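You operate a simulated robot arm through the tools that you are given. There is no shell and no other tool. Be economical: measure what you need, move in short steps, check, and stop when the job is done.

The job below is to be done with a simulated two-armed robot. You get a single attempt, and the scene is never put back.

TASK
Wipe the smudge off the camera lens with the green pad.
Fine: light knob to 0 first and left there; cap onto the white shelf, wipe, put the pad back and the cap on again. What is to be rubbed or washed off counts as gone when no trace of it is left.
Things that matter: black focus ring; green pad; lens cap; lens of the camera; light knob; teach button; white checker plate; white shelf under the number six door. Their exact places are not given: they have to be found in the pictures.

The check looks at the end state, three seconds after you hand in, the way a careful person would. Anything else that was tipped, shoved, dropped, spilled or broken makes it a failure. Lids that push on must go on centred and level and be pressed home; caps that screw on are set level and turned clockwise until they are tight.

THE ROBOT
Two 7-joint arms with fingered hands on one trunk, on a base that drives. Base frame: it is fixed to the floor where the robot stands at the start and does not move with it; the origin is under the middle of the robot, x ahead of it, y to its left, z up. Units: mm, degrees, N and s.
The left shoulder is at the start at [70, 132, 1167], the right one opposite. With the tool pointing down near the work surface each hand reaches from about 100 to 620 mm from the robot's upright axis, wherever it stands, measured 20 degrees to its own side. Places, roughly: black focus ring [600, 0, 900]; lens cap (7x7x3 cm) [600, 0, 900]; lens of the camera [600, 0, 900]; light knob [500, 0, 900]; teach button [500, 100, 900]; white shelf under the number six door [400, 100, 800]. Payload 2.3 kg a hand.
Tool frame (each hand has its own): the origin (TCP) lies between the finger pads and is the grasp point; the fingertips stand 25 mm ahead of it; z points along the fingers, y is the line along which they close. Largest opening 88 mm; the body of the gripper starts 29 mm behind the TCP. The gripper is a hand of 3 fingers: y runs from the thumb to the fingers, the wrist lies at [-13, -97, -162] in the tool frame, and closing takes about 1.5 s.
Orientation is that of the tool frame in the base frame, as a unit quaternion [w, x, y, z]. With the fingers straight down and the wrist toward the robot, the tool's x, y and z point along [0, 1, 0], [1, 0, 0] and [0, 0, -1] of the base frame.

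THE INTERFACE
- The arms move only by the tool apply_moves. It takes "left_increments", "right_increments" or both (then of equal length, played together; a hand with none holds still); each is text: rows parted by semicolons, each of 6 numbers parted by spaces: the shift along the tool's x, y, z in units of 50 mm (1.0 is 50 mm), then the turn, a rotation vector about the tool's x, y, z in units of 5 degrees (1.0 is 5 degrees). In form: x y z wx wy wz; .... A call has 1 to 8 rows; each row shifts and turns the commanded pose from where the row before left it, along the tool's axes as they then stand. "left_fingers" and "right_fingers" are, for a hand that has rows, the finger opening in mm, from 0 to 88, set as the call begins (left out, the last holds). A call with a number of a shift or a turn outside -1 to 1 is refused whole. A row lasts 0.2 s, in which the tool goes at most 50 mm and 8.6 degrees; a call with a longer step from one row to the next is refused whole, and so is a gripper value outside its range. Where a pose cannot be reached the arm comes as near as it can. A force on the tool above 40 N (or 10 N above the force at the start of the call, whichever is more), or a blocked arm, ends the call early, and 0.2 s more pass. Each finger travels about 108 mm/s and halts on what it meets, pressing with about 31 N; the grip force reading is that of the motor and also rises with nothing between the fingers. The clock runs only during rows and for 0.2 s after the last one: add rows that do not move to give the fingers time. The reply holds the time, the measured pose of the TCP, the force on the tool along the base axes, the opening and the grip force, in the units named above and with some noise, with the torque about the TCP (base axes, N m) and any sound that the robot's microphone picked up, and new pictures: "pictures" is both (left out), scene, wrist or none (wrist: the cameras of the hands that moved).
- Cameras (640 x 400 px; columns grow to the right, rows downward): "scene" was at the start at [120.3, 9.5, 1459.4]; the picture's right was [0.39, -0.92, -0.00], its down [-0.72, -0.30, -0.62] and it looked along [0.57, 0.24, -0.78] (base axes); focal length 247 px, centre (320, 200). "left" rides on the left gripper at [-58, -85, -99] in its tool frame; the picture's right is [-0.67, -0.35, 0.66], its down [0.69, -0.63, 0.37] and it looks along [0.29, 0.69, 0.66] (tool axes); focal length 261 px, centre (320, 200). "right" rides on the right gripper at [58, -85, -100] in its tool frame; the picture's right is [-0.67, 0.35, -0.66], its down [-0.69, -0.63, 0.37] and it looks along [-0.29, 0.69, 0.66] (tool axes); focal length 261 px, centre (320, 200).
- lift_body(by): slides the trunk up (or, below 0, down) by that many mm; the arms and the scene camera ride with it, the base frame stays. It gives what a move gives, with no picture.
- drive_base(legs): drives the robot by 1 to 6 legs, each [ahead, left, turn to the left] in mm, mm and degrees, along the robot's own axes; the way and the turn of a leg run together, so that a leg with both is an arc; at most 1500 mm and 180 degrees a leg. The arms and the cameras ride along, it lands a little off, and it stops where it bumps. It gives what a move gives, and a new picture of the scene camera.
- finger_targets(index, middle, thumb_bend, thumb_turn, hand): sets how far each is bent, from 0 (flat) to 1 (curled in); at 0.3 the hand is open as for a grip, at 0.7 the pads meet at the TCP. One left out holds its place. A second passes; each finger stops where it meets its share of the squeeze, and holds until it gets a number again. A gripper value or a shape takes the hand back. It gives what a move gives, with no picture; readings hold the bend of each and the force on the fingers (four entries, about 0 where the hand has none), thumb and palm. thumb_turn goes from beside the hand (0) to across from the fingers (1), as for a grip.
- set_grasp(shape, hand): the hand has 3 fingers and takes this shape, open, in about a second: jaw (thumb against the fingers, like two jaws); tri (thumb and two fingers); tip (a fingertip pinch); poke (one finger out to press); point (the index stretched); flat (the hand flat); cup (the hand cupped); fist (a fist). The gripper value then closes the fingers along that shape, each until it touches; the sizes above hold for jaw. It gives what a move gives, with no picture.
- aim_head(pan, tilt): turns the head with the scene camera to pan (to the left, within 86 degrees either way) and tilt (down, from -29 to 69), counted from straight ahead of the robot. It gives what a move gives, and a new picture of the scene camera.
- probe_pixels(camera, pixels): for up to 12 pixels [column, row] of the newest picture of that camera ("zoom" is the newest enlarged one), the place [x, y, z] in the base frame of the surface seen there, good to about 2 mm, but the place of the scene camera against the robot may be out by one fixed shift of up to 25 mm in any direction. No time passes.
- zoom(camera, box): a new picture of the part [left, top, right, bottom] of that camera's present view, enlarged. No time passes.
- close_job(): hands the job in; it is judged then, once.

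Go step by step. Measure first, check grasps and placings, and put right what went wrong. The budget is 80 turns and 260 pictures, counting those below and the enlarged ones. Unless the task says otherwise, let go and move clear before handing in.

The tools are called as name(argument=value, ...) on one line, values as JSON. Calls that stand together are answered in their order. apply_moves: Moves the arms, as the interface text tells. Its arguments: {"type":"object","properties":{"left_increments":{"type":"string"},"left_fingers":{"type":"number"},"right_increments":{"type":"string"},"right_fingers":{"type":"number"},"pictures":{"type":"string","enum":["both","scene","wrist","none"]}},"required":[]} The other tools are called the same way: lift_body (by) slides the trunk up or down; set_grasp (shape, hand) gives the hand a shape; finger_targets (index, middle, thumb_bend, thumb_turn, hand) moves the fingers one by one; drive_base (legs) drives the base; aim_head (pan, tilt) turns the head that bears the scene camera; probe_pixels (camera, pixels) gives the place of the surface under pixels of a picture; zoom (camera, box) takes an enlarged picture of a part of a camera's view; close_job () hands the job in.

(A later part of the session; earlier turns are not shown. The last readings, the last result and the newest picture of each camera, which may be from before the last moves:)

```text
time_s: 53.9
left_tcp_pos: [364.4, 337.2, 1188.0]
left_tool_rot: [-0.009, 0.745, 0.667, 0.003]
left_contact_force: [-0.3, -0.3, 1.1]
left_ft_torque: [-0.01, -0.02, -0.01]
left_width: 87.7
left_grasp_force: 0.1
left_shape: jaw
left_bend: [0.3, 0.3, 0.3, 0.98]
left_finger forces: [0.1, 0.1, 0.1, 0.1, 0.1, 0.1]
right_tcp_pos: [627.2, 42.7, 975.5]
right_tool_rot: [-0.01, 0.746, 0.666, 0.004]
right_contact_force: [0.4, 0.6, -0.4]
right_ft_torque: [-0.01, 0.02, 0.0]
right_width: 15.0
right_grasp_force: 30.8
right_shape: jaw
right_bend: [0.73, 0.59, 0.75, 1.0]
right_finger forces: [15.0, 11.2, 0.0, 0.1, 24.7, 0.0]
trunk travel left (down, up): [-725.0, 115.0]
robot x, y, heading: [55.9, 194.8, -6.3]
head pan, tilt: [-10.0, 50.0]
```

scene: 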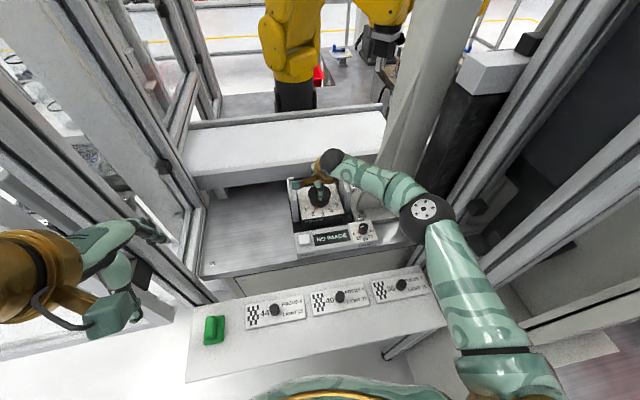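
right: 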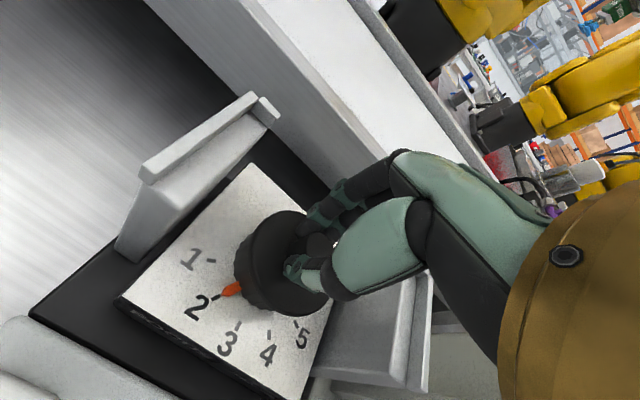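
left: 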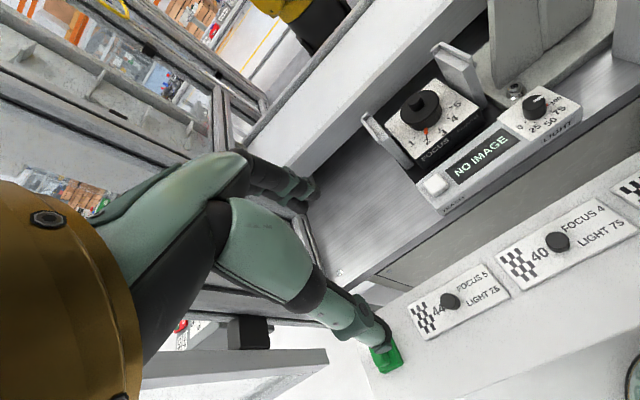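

Grasped at 31 N. I'll pull straight up slowly.

apply_moves(right_increments="0 0 -0.1 0 0 0; 0 0 -0.1 0 0 0; 0 0 -0.1 0 0 0; 0 0 -0.1 0 0 0; 0 0 -0.2 0 0 0", pictures="both")

```text
time_s: 55.1
left_tcp_pos: [364.6, 338.0, 1187.2]
left_tool_rot: [-0.008, 0.746, 0.666, 0.003]
left_contact_force: [-0.5, -0.6, 0.7]
left_ft_torque: [0.01, -0.04, 0.01]
left_width: 87.9
left_grasp_force: 0.0
left_shape: jaw
left_bend: [0.3, 0.3, 0.3, 0.98]
left_finger forces: [0.1, 0.0, 0.0, 0.1, 0.0, 0.1]
right_tcp_pos: [627.4, 43.4, 1004.4]
right_tool_rot: [-0.008, 0.745, 0.667, 0.003]
right_contact_force: [-0.7, -0.3, -0.2]
right_ft_torque: [0.03, 0.0, 0.03]
right_width: 14.6
right_grasp_force: 31.0
right_shape: jaw
right_bend: [0.73, 0.59, 0.75, 1.0]
right_finger forces: [15.1, 11.5, 0.1, 0.1, 24.7, 0.1]
trunk travel left (down, up): [-725.0, 115.0]
robot x, y, heading: [56.9, 192.2, -6.4]
head pan, tilt: [-10.0, 50.0]
```

scene: 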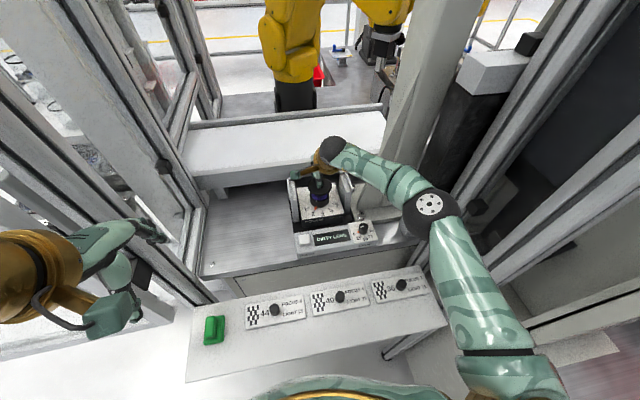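
right: 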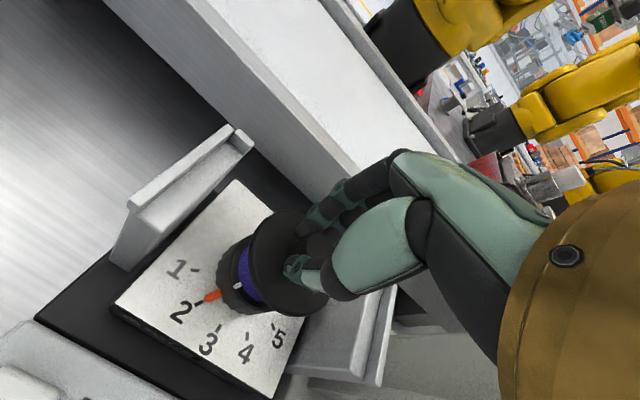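

The cap is off and the display reads "DIRTY LENS". I'll lift higher and survey the shelf.

apply_moves(right_increments="0 0 -0.7 0 0 0; 0 0 -0.7 0 0 0; 0 0 0 0 0 0", pictures="both")

zoom(camera="scene", box=[180, 250, 460, 390])

zoom(camera="right", box=[160, 180, 340, 360])

probe_pixels(camera="scene", pixels=[[362, 227], [362, 226], [188, 380], [448, 320], [300, 355], [220, 318], [212, 340], [249, 327], [246, 306], [305, 316], [392, 301], [195, 308]])

```text
time_s: 55.9
left_tcp_pos: [364.5, 338.3, 1187.3]
left_tool_rot: [-0.008, 0.745, 0.667, 0.003]
left_contact_force: [0.4, -0.5, -1.0]
left_ft_torque: [0.02, 0.0, 0.01]
left_width: 88.1
left_grasp_force: 0.1
left_shape: jaw
left_bend: [0.3, 0.3, 0.3, 0.98]
left_finger forces: [0.1, 0.1, 0.0, 0.0, 0.1, 0.0]
right_tcp_pos: [626.4, 41.7, 1074.0]
right_tool_rot: [-0.009, 0.745, 0.667, 0.003]
right_contact_force: [0.7, 0.2, 0.1]
right_ft_torque: [0.01, 0.0, -0.02]
right_width: 15.0
right_grasp_force: 31.6
right_shape: jaw
right_bend: [0.73, 0.59, 0.75, 1.0]
right_finger forces: [15.2, 11.9, 0.0, 0.1, 24.7, 0.0]
trunk travel left (down, up): [-725.0, 115.0]
robot x, y, heading: [59.3, 195.5, -6.5]
head pan, tilt: [-10.0, 50.0]
```

scene: 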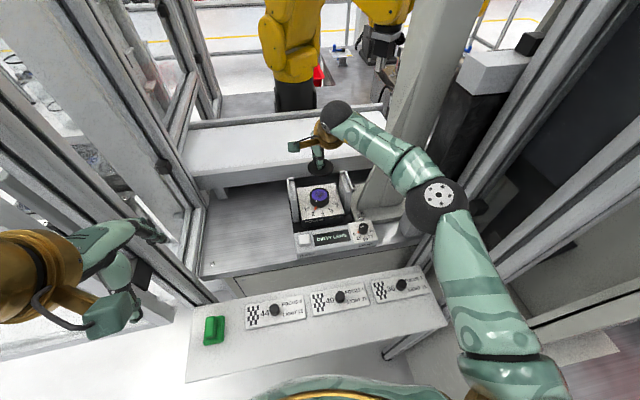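
right: 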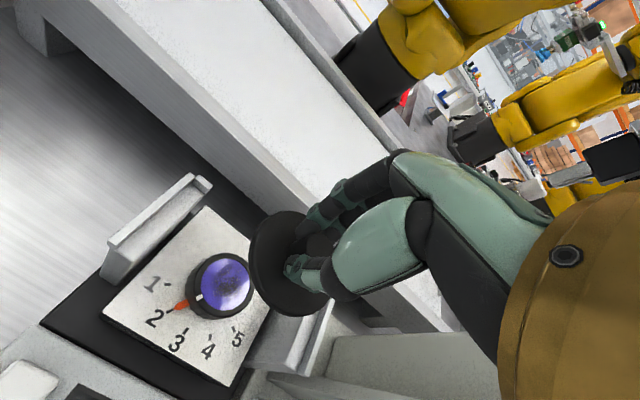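

```text
2.29 times, centred on (320, 320) of scene
```

zoom: 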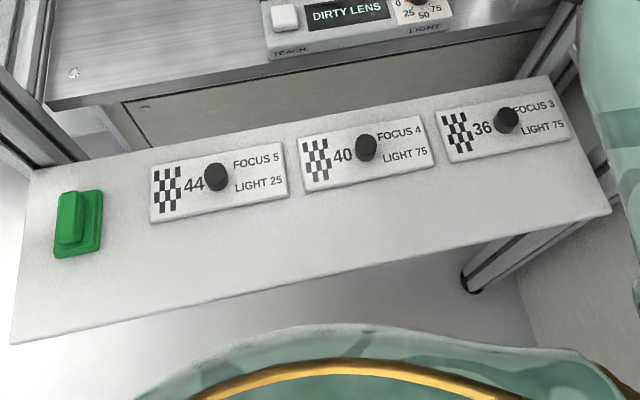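

```text
2.22 times, centred on (250, 270) of right
```

zoom: 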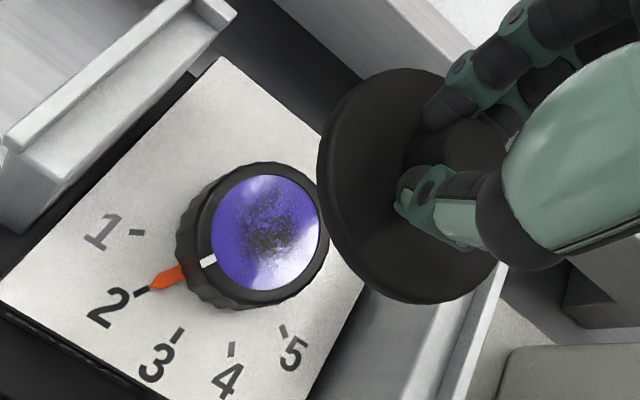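

```text
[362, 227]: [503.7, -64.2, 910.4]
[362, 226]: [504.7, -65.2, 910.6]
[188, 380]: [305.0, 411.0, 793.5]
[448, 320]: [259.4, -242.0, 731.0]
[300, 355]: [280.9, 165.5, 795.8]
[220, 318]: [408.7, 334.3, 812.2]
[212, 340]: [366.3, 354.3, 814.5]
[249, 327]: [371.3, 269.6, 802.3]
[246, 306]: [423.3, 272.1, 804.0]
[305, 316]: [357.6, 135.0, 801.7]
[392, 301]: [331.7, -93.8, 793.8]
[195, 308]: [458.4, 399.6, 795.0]
```

The smudge is visible on the lens. The scene camera reads about 16 mm low in y and 5 mm low in z. I'll back up 100 mm so the cap can go to the free strip in front of the plates, near (318,120).

drive_base(legs=[[-100, 0, 0]])

apply_moves(right_increments="0.2 -0.8 0 0 0 0; 0.2 -0.8 0 0 0 0; 0.2 -0.8 0.1 0 0 0; 0.2 -0.8 0.3 0 0 0; 0.2 -0.6 0.5 0 0 0; 0 0 0.5 0 0 0; 0 0 0 0 0 0")

```text
time_s: 57.1
left_tcp_pos: [270.8, 349.2, 1186.9]
left_tool_rot: [-0.009, 0.746, 0.666, 0.001]
left_contact_force: [0.5, -0.1, 0.2]
left_ft_torque: [0.0, 0.01, -0.04]
left_width: 88.0
left_grasp_force: 0.0
left_shape: jaw
left_bend: [0.3, 0.3, 0.3, 0.98]
left_finger forces: [0.0, 0.0, 0.0, 0.0, 0.0, 0.0]
right_tcp_pos: [533.3, 51.8, 1072.0]
right_tool_rot: [-0.011, 0.745, 0.667, 0.002]
right_contact_force: [-0.5, -0.1, 0.4]
right_ft_torque: [0.01, 0.01, 0.04]
right_width: 14.7
right_grasp_force: 31.2
right_shape: jaw
right_bend: [0.73, 0.59, 0.75, 1.0]
right_finger forces: [15.3, 12.1, 0.1, 0.0, 24.8, 0.0]
trunk travel left (down, up): [-725.0, 115.0]
robot x, y, heading: [-42.8, 209.1, -6.1]
head pan, tilt: [-10.0, 50.0]
```

scene: 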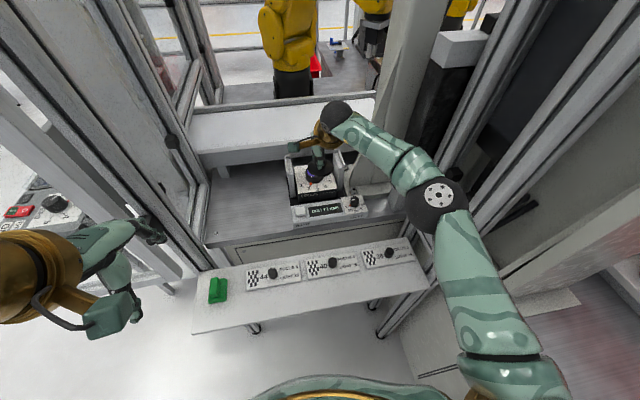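

```text
time_s: 58.7
left_tcp_pos: [266.8, 348.4, 1188.8]
left_tool_rot: [-0.009, 0.745, 0.667, 0.003]
left_contact_force: [-0.1, 0.2, 1.0]
left_ft_torque: [-0.01, 0.03, -0.01]
left_width: 88.0
left_grasp_force: 0.0
left_shape: jaw
left_bend: [0.3, 0.3, 0.3, 0.98]
left_finger forces: [0.0, 0.1, 0.0, 0.0, 0.0, 0.0]
right_tcp_pos: [346.2, 126.1, 1007.8]
right_tool_rot: [-0.01, 0.745, 0.667, 0.003]
right_contact_force: [-0.9, 0.8, -0.2]
right_ft_torque: [0.02, 0.01, -0.01]
right_width: 14.2
right_grasp_force: 31.5
right_shape: jaw
right_bend: [0.73, 0.59, 0.75, 1.0]
right_finger forces: [13.7, 14.1, 0.0, 0.0, 24.3, 0.0]
trunk travel left (down, up): [-725.0, 115.0]
robot x, y, heading: [-43.6, 206.1, -6.2]
head pan, tilt: [-10.0, 50.0]
```

scene: 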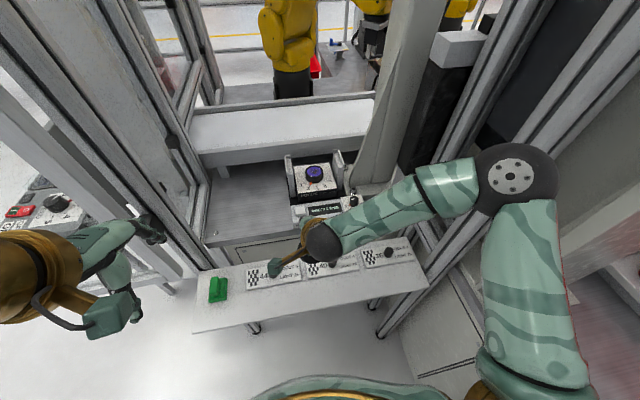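
right: 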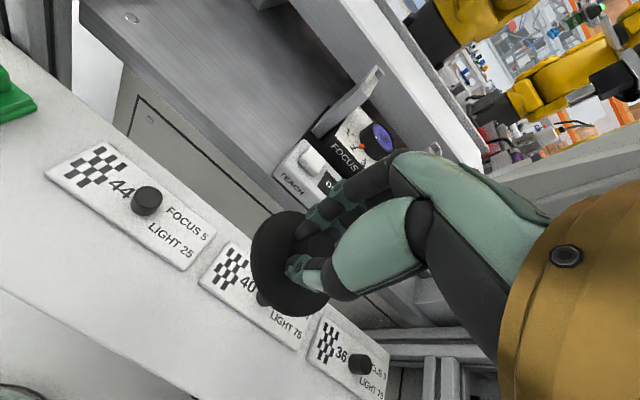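

probe_pixels(camera="right", pixels=[[60, 308], [150, 352], [30, 298], [182, 270], [48, 178], [202, 287], [297, 350], [150, 310], [200, 340], [30, 100], [5, 110], [145, 192]])

```text
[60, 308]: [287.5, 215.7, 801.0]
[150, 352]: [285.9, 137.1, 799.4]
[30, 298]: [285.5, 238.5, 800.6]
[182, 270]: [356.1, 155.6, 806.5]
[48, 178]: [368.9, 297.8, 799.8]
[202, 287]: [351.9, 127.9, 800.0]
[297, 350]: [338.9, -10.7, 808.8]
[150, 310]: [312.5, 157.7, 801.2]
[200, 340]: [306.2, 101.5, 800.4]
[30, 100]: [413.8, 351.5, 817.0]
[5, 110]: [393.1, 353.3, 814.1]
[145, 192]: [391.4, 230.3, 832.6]
```

Shelf top is z 800, front edge x about 284 and plate 44 front edge x about 358 at y 180. I'll place the cap at (319.5,180), approaching to just above first.

apply_moves(right_increments="0.5 -0.32 0 0 0 0; 0.5 -0.33 0 0 0 0; 0 0 0.7 0 0 0; 0 0 0.7 0 0 0; 0 0 0.7 0 0 0; 0 0 0.55 0 0 0; 0 0 0 0 0 0; 0 0 0 0 0 0")

zoom(camera="right", box=[120, 150, 400, 400])

zoom(camera="scene", box=[180, 220, 380, 360])

```text
time_s: 60.5
left_tcp_pos: [267.6, 349.6, 1187.7]
left_tool_rot: [-0.008, 0.746, 0.666, 0.003]
left_contact_force: [0.3, -0.4, 0.3]
left_ft_torque: [-0.03, 0.01, 0.02]
left_width: 88.0
left_grasp_force: 0.1
left_shape: jaw
left_bend: [0.3, 0.3, 0.3, 0.98]
left_finger forces: [0.0, 0.0, 0.0, 0.0, 0.0, 0.0]
right_tcp_pos: [317.3, 180.6, 874.7]
right_tool_rot: [-0.009, 0.745, 0.667, 0.004]
right_contact_force: [0.1, -0.2, -0.2]
right_ft_torque: [-0.02, -0.01, 0.01]
right_width: 14.1
right_grasp_force: 31.4
right_shape: jaw
right_bend: [0.73, 0.58, 0.76, 1.0]
right_finger forces: [14.2, 14.6, 0.0, 0.0, 24.0, 0.0]
trunk travel left (down, up): [-725.0, 115.0]
robot x, y, heading: [-41.1, 206.5, -6.4]
head pan, tilt: [-10.0, 50.0]
```

scene: 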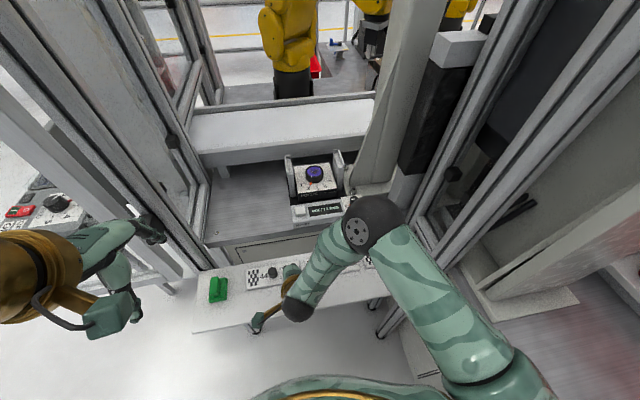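
right: 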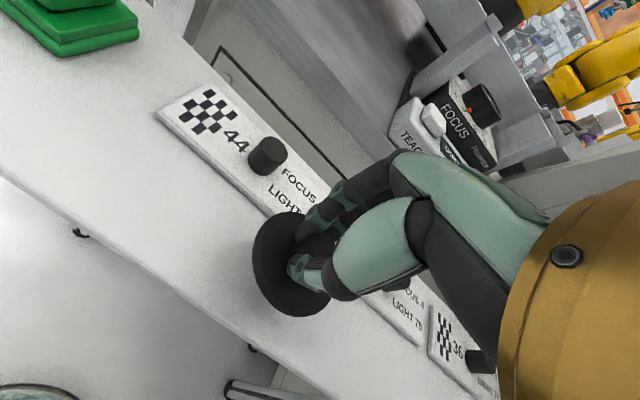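

```text
1.60 times, centred on (260, 275) of right
```

zoom: 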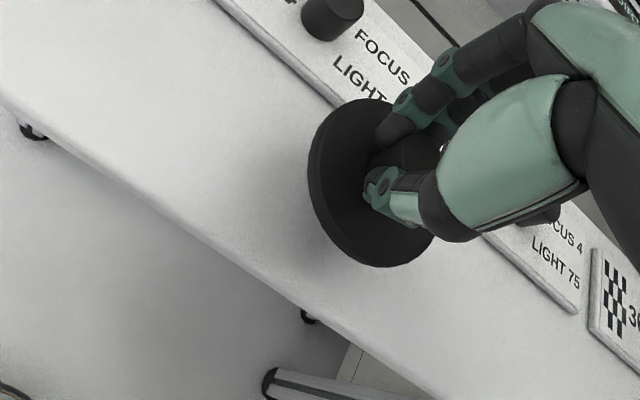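

```text
2.86 times, centred on (280, 290) of scene
```

zoom: 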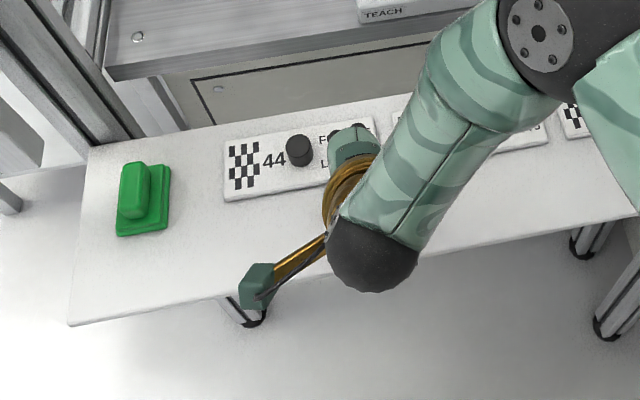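

Position is good. I'll lower 24 mm and then in smaller steps, watching the force.

apply_moves(right_increments="0 0.04 0.2 0 0 0; 0 0 0.2 0 0 0; 0 0 0.1 0 0 0; 0 0 0 0 0 0", pictures="wrist")

zoom(camera="right", box=[220, 170, 360, 310])

```text
time_s: 61.5
left_tcp_pos: [267.5, 349.4, 1188.6]
left_tool_rot: [-0.009, 0.745, 0.667, 0.003]
left_contact_force: [-0.1, 0.2, 0.3]
left_ft_torque: [0.0, 0.03, -0.01]
left_width: 87.9
left_grasp_force: 0.1
left_shape: jaw
left_bend: [0.3, 0.3, 0.3, 0.98]
left_finger forces: [0.1, 0.0, 0.1, 0.0, 0.0, 0.0]
right_tcp_pos: [319.7, 180.6, 850.1]
right_tool_rot: [-0.009, 0.745, 0.666, 0.004]
right_contact_force: [0.3, -0.3, -0.8]
right_ft_torque: [-0.02, -0.01, 0.0]
right_width: 14.2
right_grasp_force: 31.7
right_shape: jaw
right_bend: [0.73, 0.58, 0.76, 1.0]
right_finger forces: [14.0, 14.5, 0.0, 0.1, 24.1, 0.0]
trunk travel left (down, up): [-725.0, 115.0]
robot x, y, heading: [-39.1, 205.8, -6.3]
head pan, tilt: [-10.0, 50.0]
```

right: 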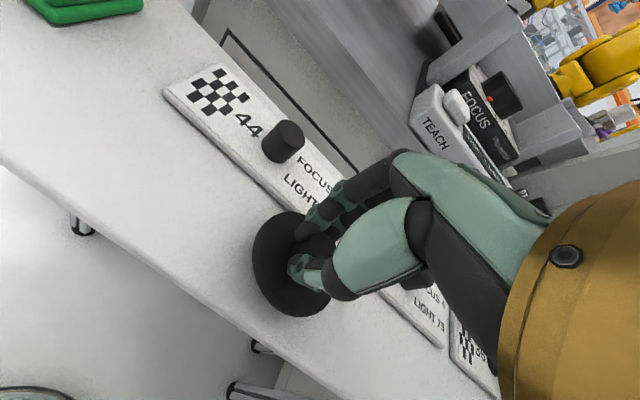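

```text
2.86 times, centred on (290, 240) of right
```

zoom: 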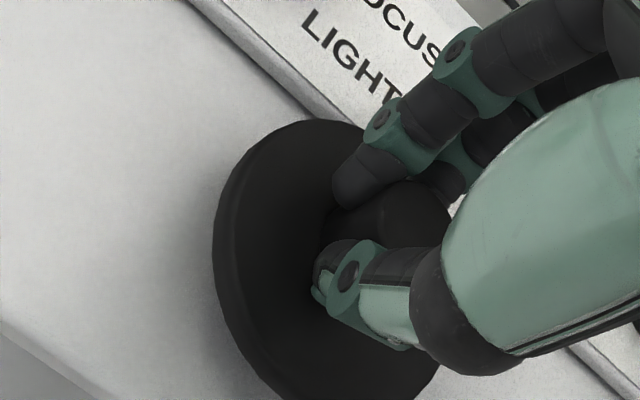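

apply_moves(right_increments="0 0 0.06 0 0 0; 0 0 0.06 0 0 0; 0 0 0.05 0 0 0; 0 0 0 0 0 0", pictures="wrist")

zoom(camera="right", box=[220, 170, 360, 350])

```text
time_s: 62.5
left_tcp_pos: [267.3, 348.7, 1187.5]
left_tool_rot: [-0.008, 0.745, 0.667, 0.003]
left_contact_force: [0.2, 0.3, -0.4]
left_ft_torque: [0.0, -0.01, 0.01]
left_width: 87.9
left_grasp_force: 0.1
left_shape: jaw
left_bend: [0.3, 0.3, 0.3, 0.98]
left_finger forces: [0.0, 0.0, 0.1, 0.0, 0.1, 0.0]
right_tcp_pos: [319.1, 180.6, 841.8]
right_tool_rot: [-0.009, 0.746, 0.666, 0.004]
right_contact_force: [0.0, -0.3, 0.2]
right_ft_torque: [0.01, 0.01, 0.02]
right_width: 14.3
right_grasp_force: 31.0
right_shape: jaw
right_bend: [0.73, 0.58, 0.76, 1.0]
right_finger forces: [14.0, 14.3, 0.1, 0.1, 24.1, 0.1]
trunk travel left (down, up): [-725.0, 115.0]
robot x, y, heading: [-35.6, 204.1, -6.3]
head pan, tilt: [-10.0, 50.0]
```

right: 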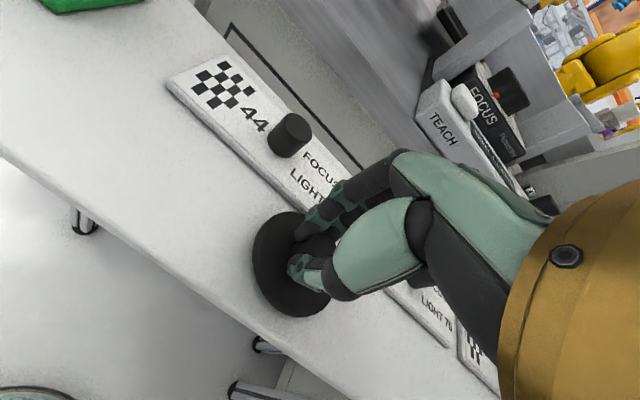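

```text
2.22 times, centred on (290, 260) of right
```

zoom: 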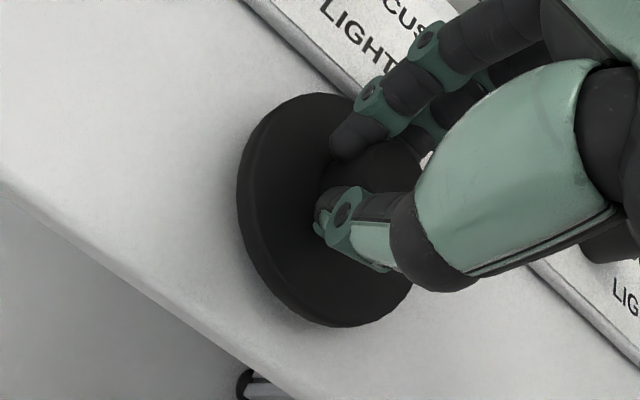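

No contact yet, so I'll lower further in 1–2 mm steps.

apply_moves(right_increments="0 0 0.03 0 0 0; 0 0 0.03 0 0 0; 0 0 0 0 0 0", pictures="none")

apply_moves(right_increments="0 0 0.03 0 0 0; 0 0 0.03 0 0 0; 0 0 0 0 0 0", pictures="wrist")

zoom(camera="right", box=[220, 170, 360, 350])

```text
time_s: 63.3
left_tcp_pos: [267.4, 349.7, 1188.3]
left_tool_rot: [-0.008, 0.745, 0.667, 0.003]
left_contact_force: [-0.1, -0.7, 0.2]
left_ft_torque: [0.03, 0.01, -0.01]
left_width: 87.5
left_grasp_force: 0.1
left_shape: jaw
left_bend: [0.3, 0.3, 0.3, 0.98]
left_finger forces: [0.0, 0.1, 0.0, 0.1, 0.1, 0.0]
right_tcp_pos: [320.2, 180.7, 838.5]
right_tool_rot: [-0.009, 0.745, 0.667, 0.002]
right_contact_force: [1.0, 0.0, 1.0]
right_ft_torque: [-0.03, -0.03, 0.02]
right_width: 14.2
right_grasp_force: 30.8
right_shape: jaw
right_bend: [0.73, 0.58, 0.76, 1.0]
right_finger forces: [14.0, 14.4, 0.0, 0.0, 24.1, 0.0]
trunk travel left (down, up): [-725.0, 115.0]
robot x, y, heading: [-37.5, 204.8, -6.2]
head pan, tilt: [-10.0, 50.0]
```

```text
time_s: 64.1
left_tcp_pos: [266.3, 349.6, 1188.7]
left_tool_rot: [-0.008, 0.745, 0.667, 0.002]
left_contact_force: [-0.1, 0.6, 0.8]
left_ft_torque: [-0.01, 0.02, -0.01]
left_width: 88.0
left_grasp_force: 0.0
left_shape: jaw
left_bend: [0.3, 0.3, 0.3, 0.98]
left_finger forces: [0.1, 0.0, 0.1, 0.1, 0.1, 0.1]
right_tcp_pos: [319.5, 180.4, 835.4]
right_tool_rot: [-0.008, 0.745, 0.667, 0.003]
right_contact_force: [-2.0, 2.1, 4.5]
right_ft_torque: [-0.05, -0.12, 0.04]
right_width: 14.3
right_grasp_force: 31.2
right_shape: jaw
right_bend: [0.73, 0.58, 0.76, 1.0]
right_finger forces: [13.7, 14.6, 0.0, 0.1, 26.0, 0.0]
trunk travel left (down, up): [-725.0, 115.0]
robot x, y, heading: [-38.3, 205.1, -6.1]
head pan, tilt: [-10.0, 50.0]
```

right: 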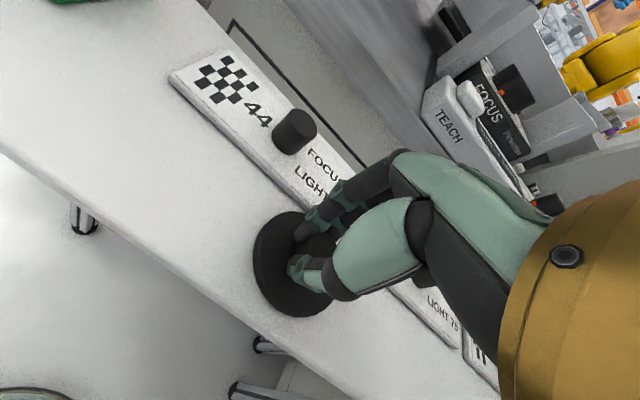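

```text
2.22 times, centred on (290, 260) of right
```

zoom: 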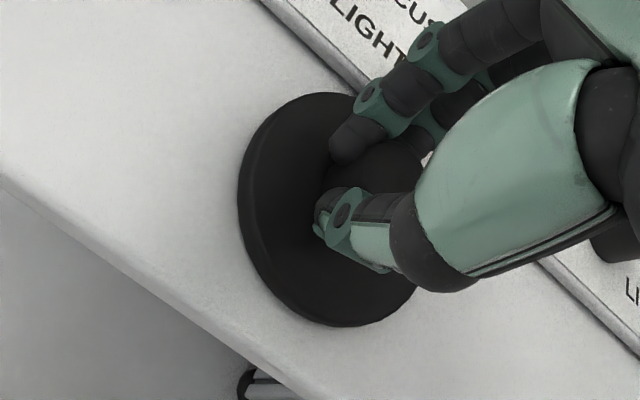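

Contact at TCP z 835. I'll release and lift straight up.

apply_moves(right_increments="0 0 0 0 0 0; 0 0 0 0 0 0; 0 0 0 0 0 0; 0 0 -0.4 0 0 0; 0 0 -0.6 0 0 0; 0 0 -0.8 0 0 0; 0 0 -0.8 0 0 0; 0 0 -0.8 0 0 0", right_fingers=42)

zoom(camera="right", box=[60, 180, 380, 400])

```text
time_s: 65.9
left_tcp_pos: [265.9, 348.2, 1188.0]
left_tool_rot: [-0.007, 0.746, 0.666, 0.003]
left_contact_force: [0.3, 0.7, 0.8]
left_ft_torque: [-0.01, -0.01, -0.01]
left_width: 87.8
left_grasp_force: 0.0
left_shape: jaw
left_bend: [0.3, 0.3, 0.3, 0.98]
left_finger forces: [0.0, 0.1, 0.0, 0.1, 0.0, 0.0]
right_tcp_pos: [320.7, 179.1, 1007.0]
right_tool_rot: [-0.01, 0.746, 0.666, 0.004]
right_contact_force: [0.3, -0.4, 0.9]
right_ft_torque: [0.01, 0.01, 0.01]
right_width: 41.6
right_grasp_force: 0.0
right_shape: jaw
right_bend: [0.74, 0.45, 0.71, 1.0]
right_finger forces: [0.0, 0.1, 0.0, 0.0, 0.1, 0.1]
trunk travel left (down, up): [-725.0, 115.0]
robot x, y, heading: [-37.0, 204.7, -6.1]
head pan, tilt: [-10.0, 50.0]
```

scene: 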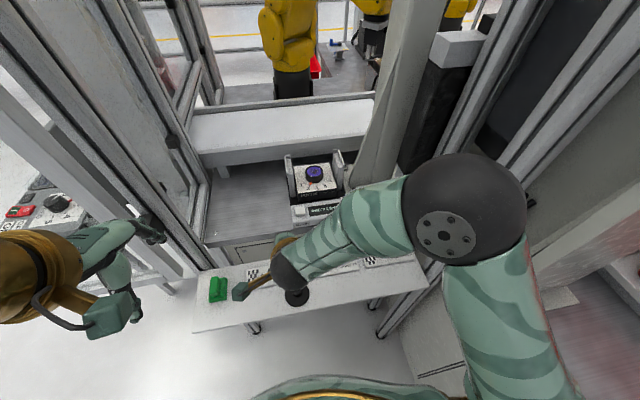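
right: 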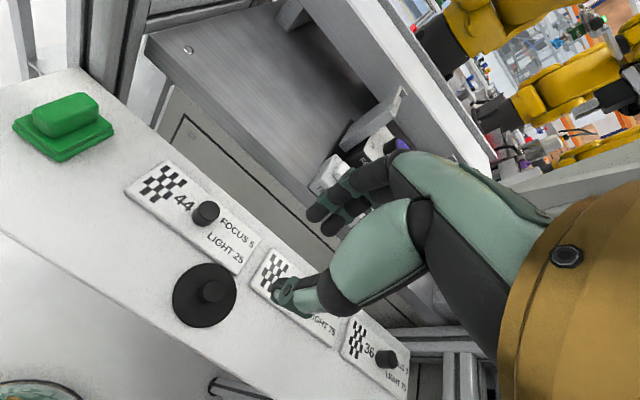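

```text
1.82 times, centred on (220, 290) of right
```

zoom: 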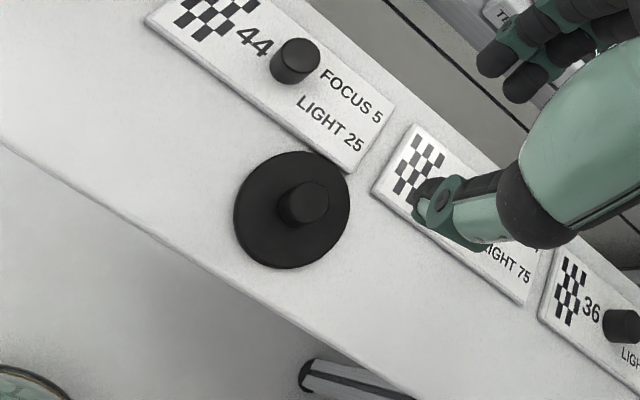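

The cap rests on the shelf at about (320,180). I'll park the right hand to the right and bring the left hand toward the pad, looking with its camera.

apply_moves(left_increments="0.07 0.39 0.45 0 0 0; 0.07 0.39 0.45 0 0 0; 0.07 0.39 0.45 0 0 0; 0.07 0.39 0.45 0 0 0; 0.07 0.39 0.45 0 0 0; 0.07 0.39 0.45 0 0 0; 0 0 0 0 0 -1; 0 0 0 0 0 -1", right_increments="-0.5 0 -0.1 0 0 0; -0.5 0 -0.1 0 0 0; -0.5 0 0 0 0 0; -0.5 0 0 0 0 0; -0.5 0 0 0 0 0; -0.3 0 0 0 0 0; 0 0 0 0 0 0; 0 0 0 0 0 0", left_fingers=50)

zoom(camera="right", box=[0, 60, 200, 260])

```text
time_s: 67.7
left_tcp_pos: [384.6, 358.6, 1051.9]
left_tool_rot: [-0.008, 0.684, 0.729, 0.004]
left_contact_force: [-0.2, 0.3, 0.2]
left_ft_torque: [0.01, 0.04, -0.03]
left_width: 50.3
left_grasp_force: 0.1
left_shape: jaw
left_bend: [0.74, 0.42, 0.66, 1.0]
left_finger forces: [0.0, 0.1, 0.0, 0.0, 0.0, 0.0]
right_tcp_pos: [304.8, 37.9, 1013.7]
right_tool_rot: [-0.009, 0.746, 0.666, 0.003]
right_contact_force: [-0.1, 0.0, 0.2]
right_ft_torque: [-0.01, 0.0, -0.02]
right_width: 41.6
right_grasp_force: 0.1
right_shape: jaw
right_bend: [0.74, 0.45, 0.71, 1.0]
right_finger forces: [0.1, 0.0, 0.1, 0.1, 0.1, 0.0]
trunk travel left (down, up): [-725.0, 115.0]
robot x, y, heading: [-40.3, 204.5, -6.3]
head pan, tilt: [-10.0, 50.0]
```

scene: 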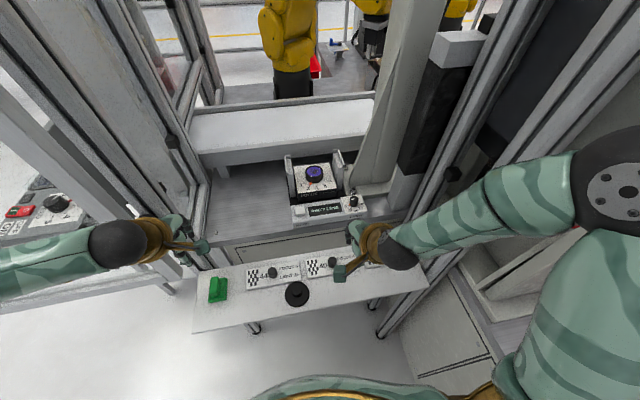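
right: 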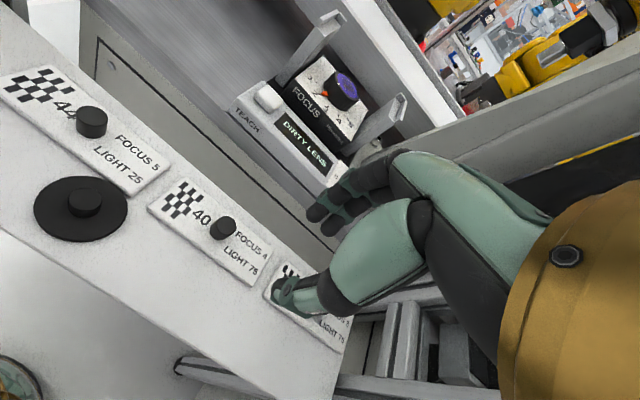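
left: 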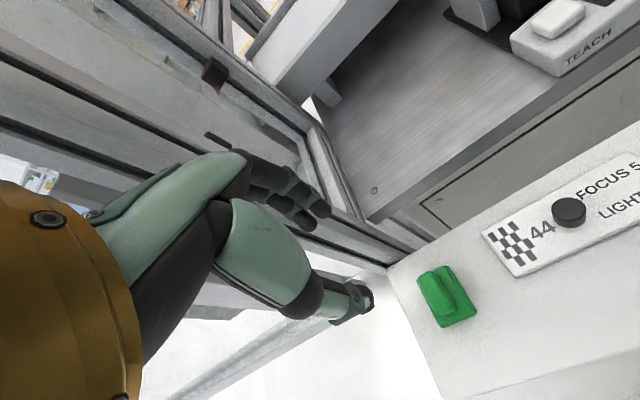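

```text
2.00 times, centred on (100, 160) of right
```

zoom: 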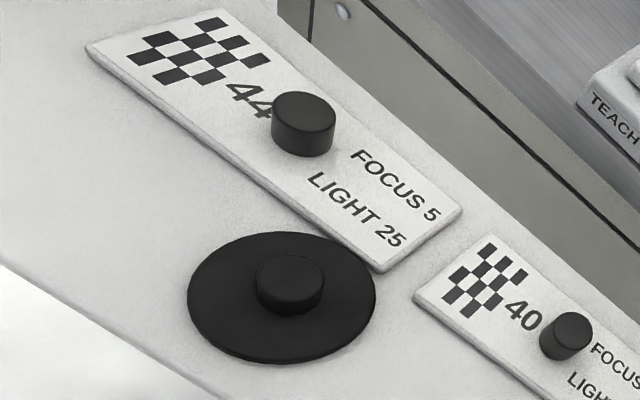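

The cap lies flat and clear. I'll zoom on the pad from the left camera.

zoom(camera="left", box=[390, 240, 510, 340])

probe_pixels(camera="left", pixels=[[418, 280], [443, 326], [476, 312], [452, 265], [434, 275], [466, 303], [450, 288], [440, 282], [458, 300], [400, 300]])

```text
4.00 times, centred on (450, 290) of left
```

zoom: 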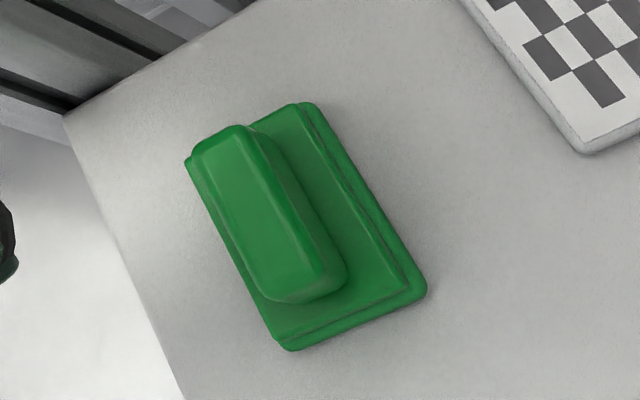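

```text
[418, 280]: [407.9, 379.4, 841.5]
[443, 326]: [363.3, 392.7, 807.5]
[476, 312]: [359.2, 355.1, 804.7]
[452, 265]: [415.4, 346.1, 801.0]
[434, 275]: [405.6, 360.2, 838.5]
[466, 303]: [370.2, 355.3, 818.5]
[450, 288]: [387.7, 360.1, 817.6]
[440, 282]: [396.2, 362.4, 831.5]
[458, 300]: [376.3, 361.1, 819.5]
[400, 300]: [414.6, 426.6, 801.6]
```

probe_pixels(camera="zoom", pixels=[[232, 145], [205, 155], [255, 210], [230, 215], [280, 270], [255, 270], [310, 270], [300, 110], [415, 290], [285, 340], [330, 200], [275, 215]])

```text
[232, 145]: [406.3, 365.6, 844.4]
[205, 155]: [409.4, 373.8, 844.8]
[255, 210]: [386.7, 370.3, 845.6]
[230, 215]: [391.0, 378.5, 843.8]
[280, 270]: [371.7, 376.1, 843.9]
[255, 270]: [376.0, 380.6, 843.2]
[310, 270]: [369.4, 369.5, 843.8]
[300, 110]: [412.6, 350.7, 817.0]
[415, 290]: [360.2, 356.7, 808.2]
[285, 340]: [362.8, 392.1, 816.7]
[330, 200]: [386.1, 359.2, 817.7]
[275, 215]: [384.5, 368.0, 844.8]
```

Pad handle: centre (389,372.5), top z 844.5, axis about -6.7° from x. I'll rotate the left hand about +80° so it closes across the handle.

apply_moves(left_increments="0 0 0 0 0 -1; 0 0 0 0 0 -1; 0 0 0 0 0 -1; 0 0 0 0 0 -1; 0 0 0 0 0 -1; 0 0 0 0 0 -1; 0 0 0 0 0 -1; 0 0 0 0 0 -1", pictures="none")

apply_moves(left_increments="0 0 0 0 0 -1; 0 0 0 0 0 -1; 0 0 0 0 0 -1; 0 0 0 0 0 -1; 0 0 0 0 0 -1; 0 0 0 0 0 -1; 0 0 0 0 0 -1; 0 0 0 0 0 -1")

```text
time_s: 69.5
left_tcp_pos: [383.3, 358.2, 1052.4]
left_tool_rot: [-0.006, 0.393, 0.92, 0.007]
left_contact_force: [0.2, 0.3, 0.0]
left_ft_torque: [-0.03, 0.0, -0.01]
left_width: 50.4
left_grasp_force: 0.0
left_shape: jaw
left_bend: [0.74, 0.42, 0.66, 1.0]
left_finger forces: [0.1, 0.1, 0.0, 0.0, 0.0, 0.0]
right_tcp_pos: [305.4, 38.7, 1012.9]
right_tool_rot: [-0.009, 0.745, 0.667, 0.004]
right_contact_force: [0.6, -0.2, 0.2]
right_ft_torque: [0.0, 0.0, 0.0]
right_width: 41.6
right_grasp_force: 0.0
right_shape: jaw
right_bend: [0.74, 0.45, 0.71, 1.0]
right_finger forces: [0.0, 0.1, 0.0, 0.1, 0.0, 0.0]
trunk travel left (down, up): [-725.0, 115.0]
robot x, y, heading: [-38.8, 203.7, -6.3]
head pan, tilt: [-10.0, 50.0]
```

```text
time_s: 71.3
left_tcp_pos: [384.9, 359.0, 1052.7]
left_tool_rot: [-0.005, 0.055, 0.998, 0.009]
left_contact_force: [-0.5, 0.4, 0.3]
left_ft_torque: [-0.04, 0.01, 0.01]
left_width: 50.3
left_grasp_force: 0.2
left_shape: jaw
left_bend: [0.74, 0.42, 0.66, 1.0]
left_finger forces: [0.0, 0.1, 0.1, 0.0, 0.1, 0.1]
right_tcp_pos: [305.4, 40.0, 1013.1]
right_tool_rot: [-0.01, 0.745, 0.666, 0.004]
right_contact_force: [0.3, 0.2, 0.4]
right_ft_torque: [0.02, 0.03, 0.01]
right_width: 41.8
right_grasp_force: 0.1
right_shape: jaw
right_bend: [0.74, 0.45, 0.71, 1.0]
right_finger forces: [0.0, 0.0, 0.0, 0.0, 0.0, 0.1]
trunk travel left (down, up): [-725.0, 115.0]
robot x, y, heading: [-35.6, 206.2, -6.1]
head pan, tilt: [-10.0, 50.0]
```

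scene: 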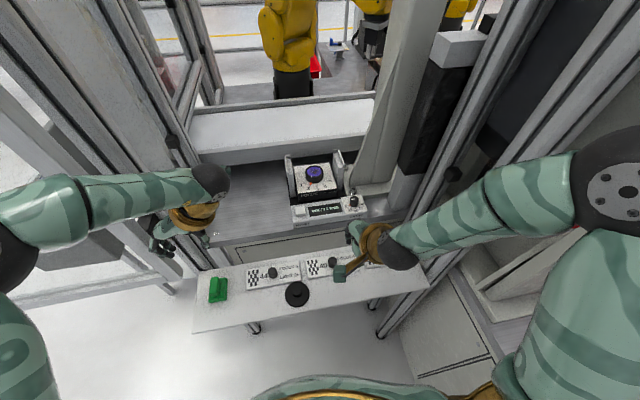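
left: 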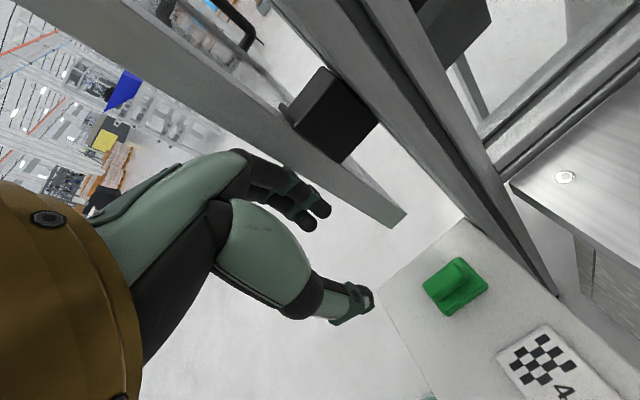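

ψ is 83.7°. I'll check clearance to the door bar near the fingers, then descend over the handle.

probe_pixels(camera="left", pixels=[[400, 210], [345, 115], [480, 215], [300, 120], [455, 285], [440, 300]])

apply_moves(left_increments="-0.05 0.28 0.2 0 0 0; 0 0 0.6 0 0 0; 0 0 0.6 0 0 0; 0 0 0.6 0 0 0; 0 0 0.6 0 0 0; 0 0 0.3 0 0 0; 0 0 0 0 0 0")

zoom(camera="left", box=[260, 160, 460, 360])

```text
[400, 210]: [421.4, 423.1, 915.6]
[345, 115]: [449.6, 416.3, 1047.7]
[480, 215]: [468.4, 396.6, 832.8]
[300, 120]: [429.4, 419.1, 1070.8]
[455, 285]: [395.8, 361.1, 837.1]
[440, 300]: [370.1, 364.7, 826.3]
```

```text
time_s: 72.9
left_tcp_pos: [388.5, 373.6, 907.3]
left_tool_rot: [-0.003, 0.056, 0.998, 0.009]
left_contact_force: [-0.8, -0.3, 0.8]
left_ft_torque: [0.0, 0.0, 0.01]
left_width: 50.5
left_grasp_force: 0.1
left_shape: jaw
left_bend: [0.74, 0.42, 0.66, 1.0]
left_finger forces: [0.0, 0.0, 0.0, 0.0, 0.0, 0.0]
right_tcp_pos: [304.4, 38.6, 1014.0]
right_tool_rot: [-0.009, 0.745, 0.666, 0.003]
right_contact_force: [-0.2, -0.1, 0.3]
right_ft_torque: [-0.01, 0.03, 0.01]
right_width: 41.8
right_grasp_force: 0.1
right_shape: jaw
right_bend: [0.74, 0.45, 0.71, 1.0]
right_finger forces: [0.1, 0.1, 0.0, 0.1, 0.1, 0.0]
trunk travel left (down, up): [-725.0, 115.0]
robot x, y, heading: [-38.9, 203.5, -6.5]
head pan, tilt: [-10.0, 50.0]
```

scene: 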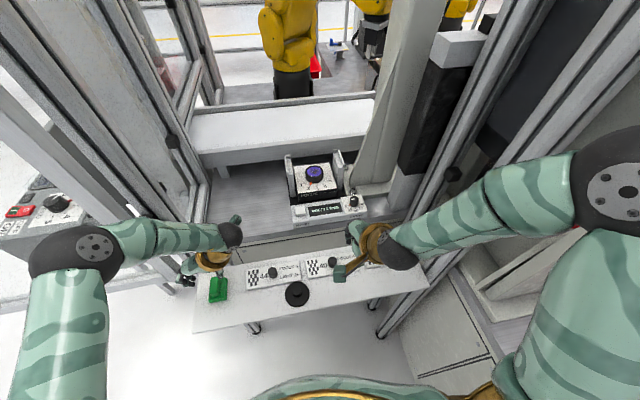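
left: 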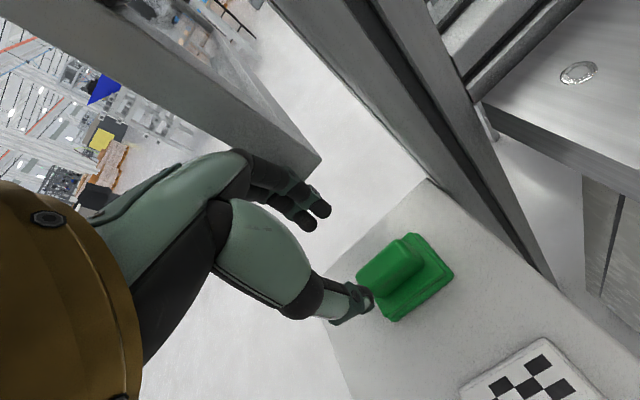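

```text
2.00 times, centred on (360, 260) of left
```

zoom: 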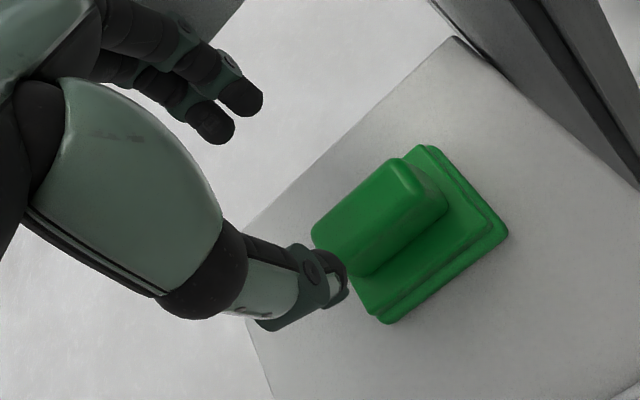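

probe_pixels(camera="zoom", pixels=[[325, 225], [395, 170], [410, 190], [350, 245], [370, 205], [355, 210], [385, 205], [420, 215], [370, 260], [430, 160], [385, 315], [500, 230]])

```text
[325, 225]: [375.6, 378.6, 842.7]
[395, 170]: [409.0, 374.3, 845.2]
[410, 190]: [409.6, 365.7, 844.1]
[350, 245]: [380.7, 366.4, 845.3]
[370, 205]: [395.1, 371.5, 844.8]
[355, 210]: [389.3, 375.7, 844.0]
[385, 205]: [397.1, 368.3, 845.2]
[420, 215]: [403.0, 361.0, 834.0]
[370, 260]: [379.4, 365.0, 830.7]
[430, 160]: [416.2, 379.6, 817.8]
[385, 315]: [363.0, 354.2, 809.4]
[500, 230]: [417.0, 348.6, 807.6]
```

Aligned to within 2 mm. I'll narrow to 42, descend to TCP z 847, then close.

apply_moves(left_increments="-0.03 -0.04 0.3 0 0 0; 0 0 0.3 0 0 0; 0 0 0.3 0 0 0; 0 0 0.28 0 0 0; 0 0 0 0 0 0", left_fingers=42, pictures="wrist")

apply_moves(left_increments="0 0 0 0 0 0; 0 0 0 0 0 0; 0 0 0 0 0 0; 0 0 0 0 0 0; 0 0 0 0 0 0; 0 0 0 0 0 0", left_fingers=0, pictures="wrist")

```text
time_s: 74.1
left_tcp_pos: [388.4, 374.8, 847.6]
left_tool_rot: [-0.004, 0.055, 0.998, 0.008]
left_contact_force: [-0.9, 0.2, 0.4]
left_ft_torque: [0.0, 0.02, -0.02]
left_width: 42.5
left_grasp_force: 0.0
left_shape: jaw
left_bend: [0.74, 0.45, 0.7, 1.0]
left_finger forces: [0.0, 0.1, 0.0, 0.0, 0.0, 0.0]
right_tcp_pos: [304.5, 39.4, 1013.6]
right_tool_rot: [-0.009, 0.745, 0.667, 0.003]
right_contact_force: [-0.2, -0.2, -0.3]
right_ft_torque: [-0.02, 0.0, -0.01]
right_width: 41.6
right_grasp_force: 0.1
right_shape: jaw
right_bend: [0.74, 0.45, 0.71, 1.0]
right_finger forces: [0.1, 0.1, 0.0, 0.1, 0.1, 0.0]
trunk travel left (down, up): [-725.0, 115.0]
robot x, y, heading: [-42.5, 207.8, -6.2]
head pan, tilt: [-10.0, 50.0]
```

left: 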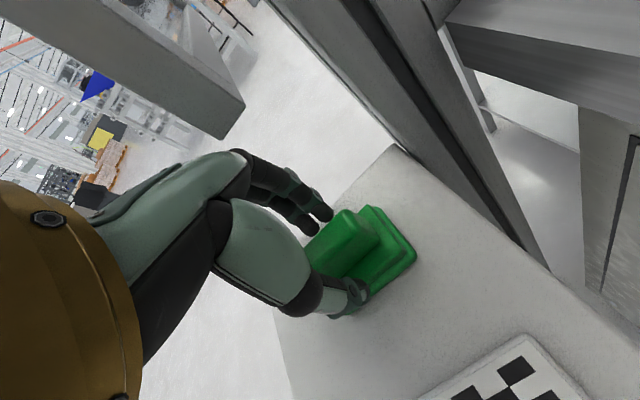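

```text
time_s: 75.5
left_tcp_pos: [388.0, 373.6, 847.5]
left_tool_rot: [-0.004, 0.054, 0.998, 0.007]
left_contact_force: [-0.5, 1.1, -0.6]
left_ft_torque: [-0.02, 0.03, 0.0]
left_width: 14.6
left_grasp_force: 31.1
left_shape: jaw
left_bend: [0.73, 0.61, 0.74, 1.0]
left_finger forces: [18.1, 9.5, 0.1, 0.1, 27.7, 0.0]
right_tcp_pos: [304.0, 38.6, 1013.9]
right_tool_rot: [-0.009, 0.746, 0.666, 0.004]
right_contact_force: [-0.4, 0.0, -0.3]
right_ft_torque: [-0.02, 0.0, -0.02]
right_width: 41.8
right_grasp_force: 0.1
right_shape: jaw
right_bend: [0.74, 0.45, 0.71, 1.0]
right_finger forces: [0.0, 0.1, 0.0, 0.1, 0.0, 0.1]
trunk travel left (down, up): [-725.0, 115.0]
robot x, y, heading: [-41.2, 203.3, -6.4]
head pan, tilt: [-10.0, 50.0]
```

left: 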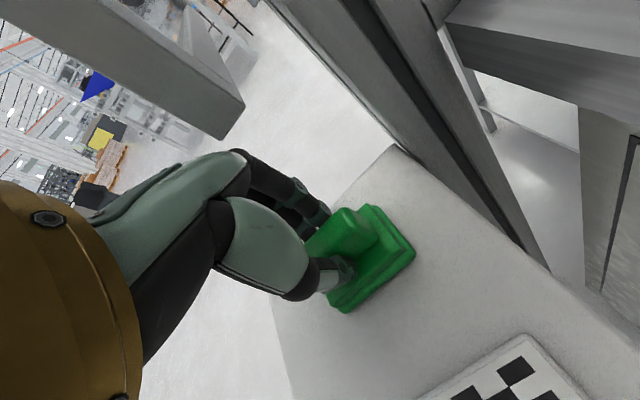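

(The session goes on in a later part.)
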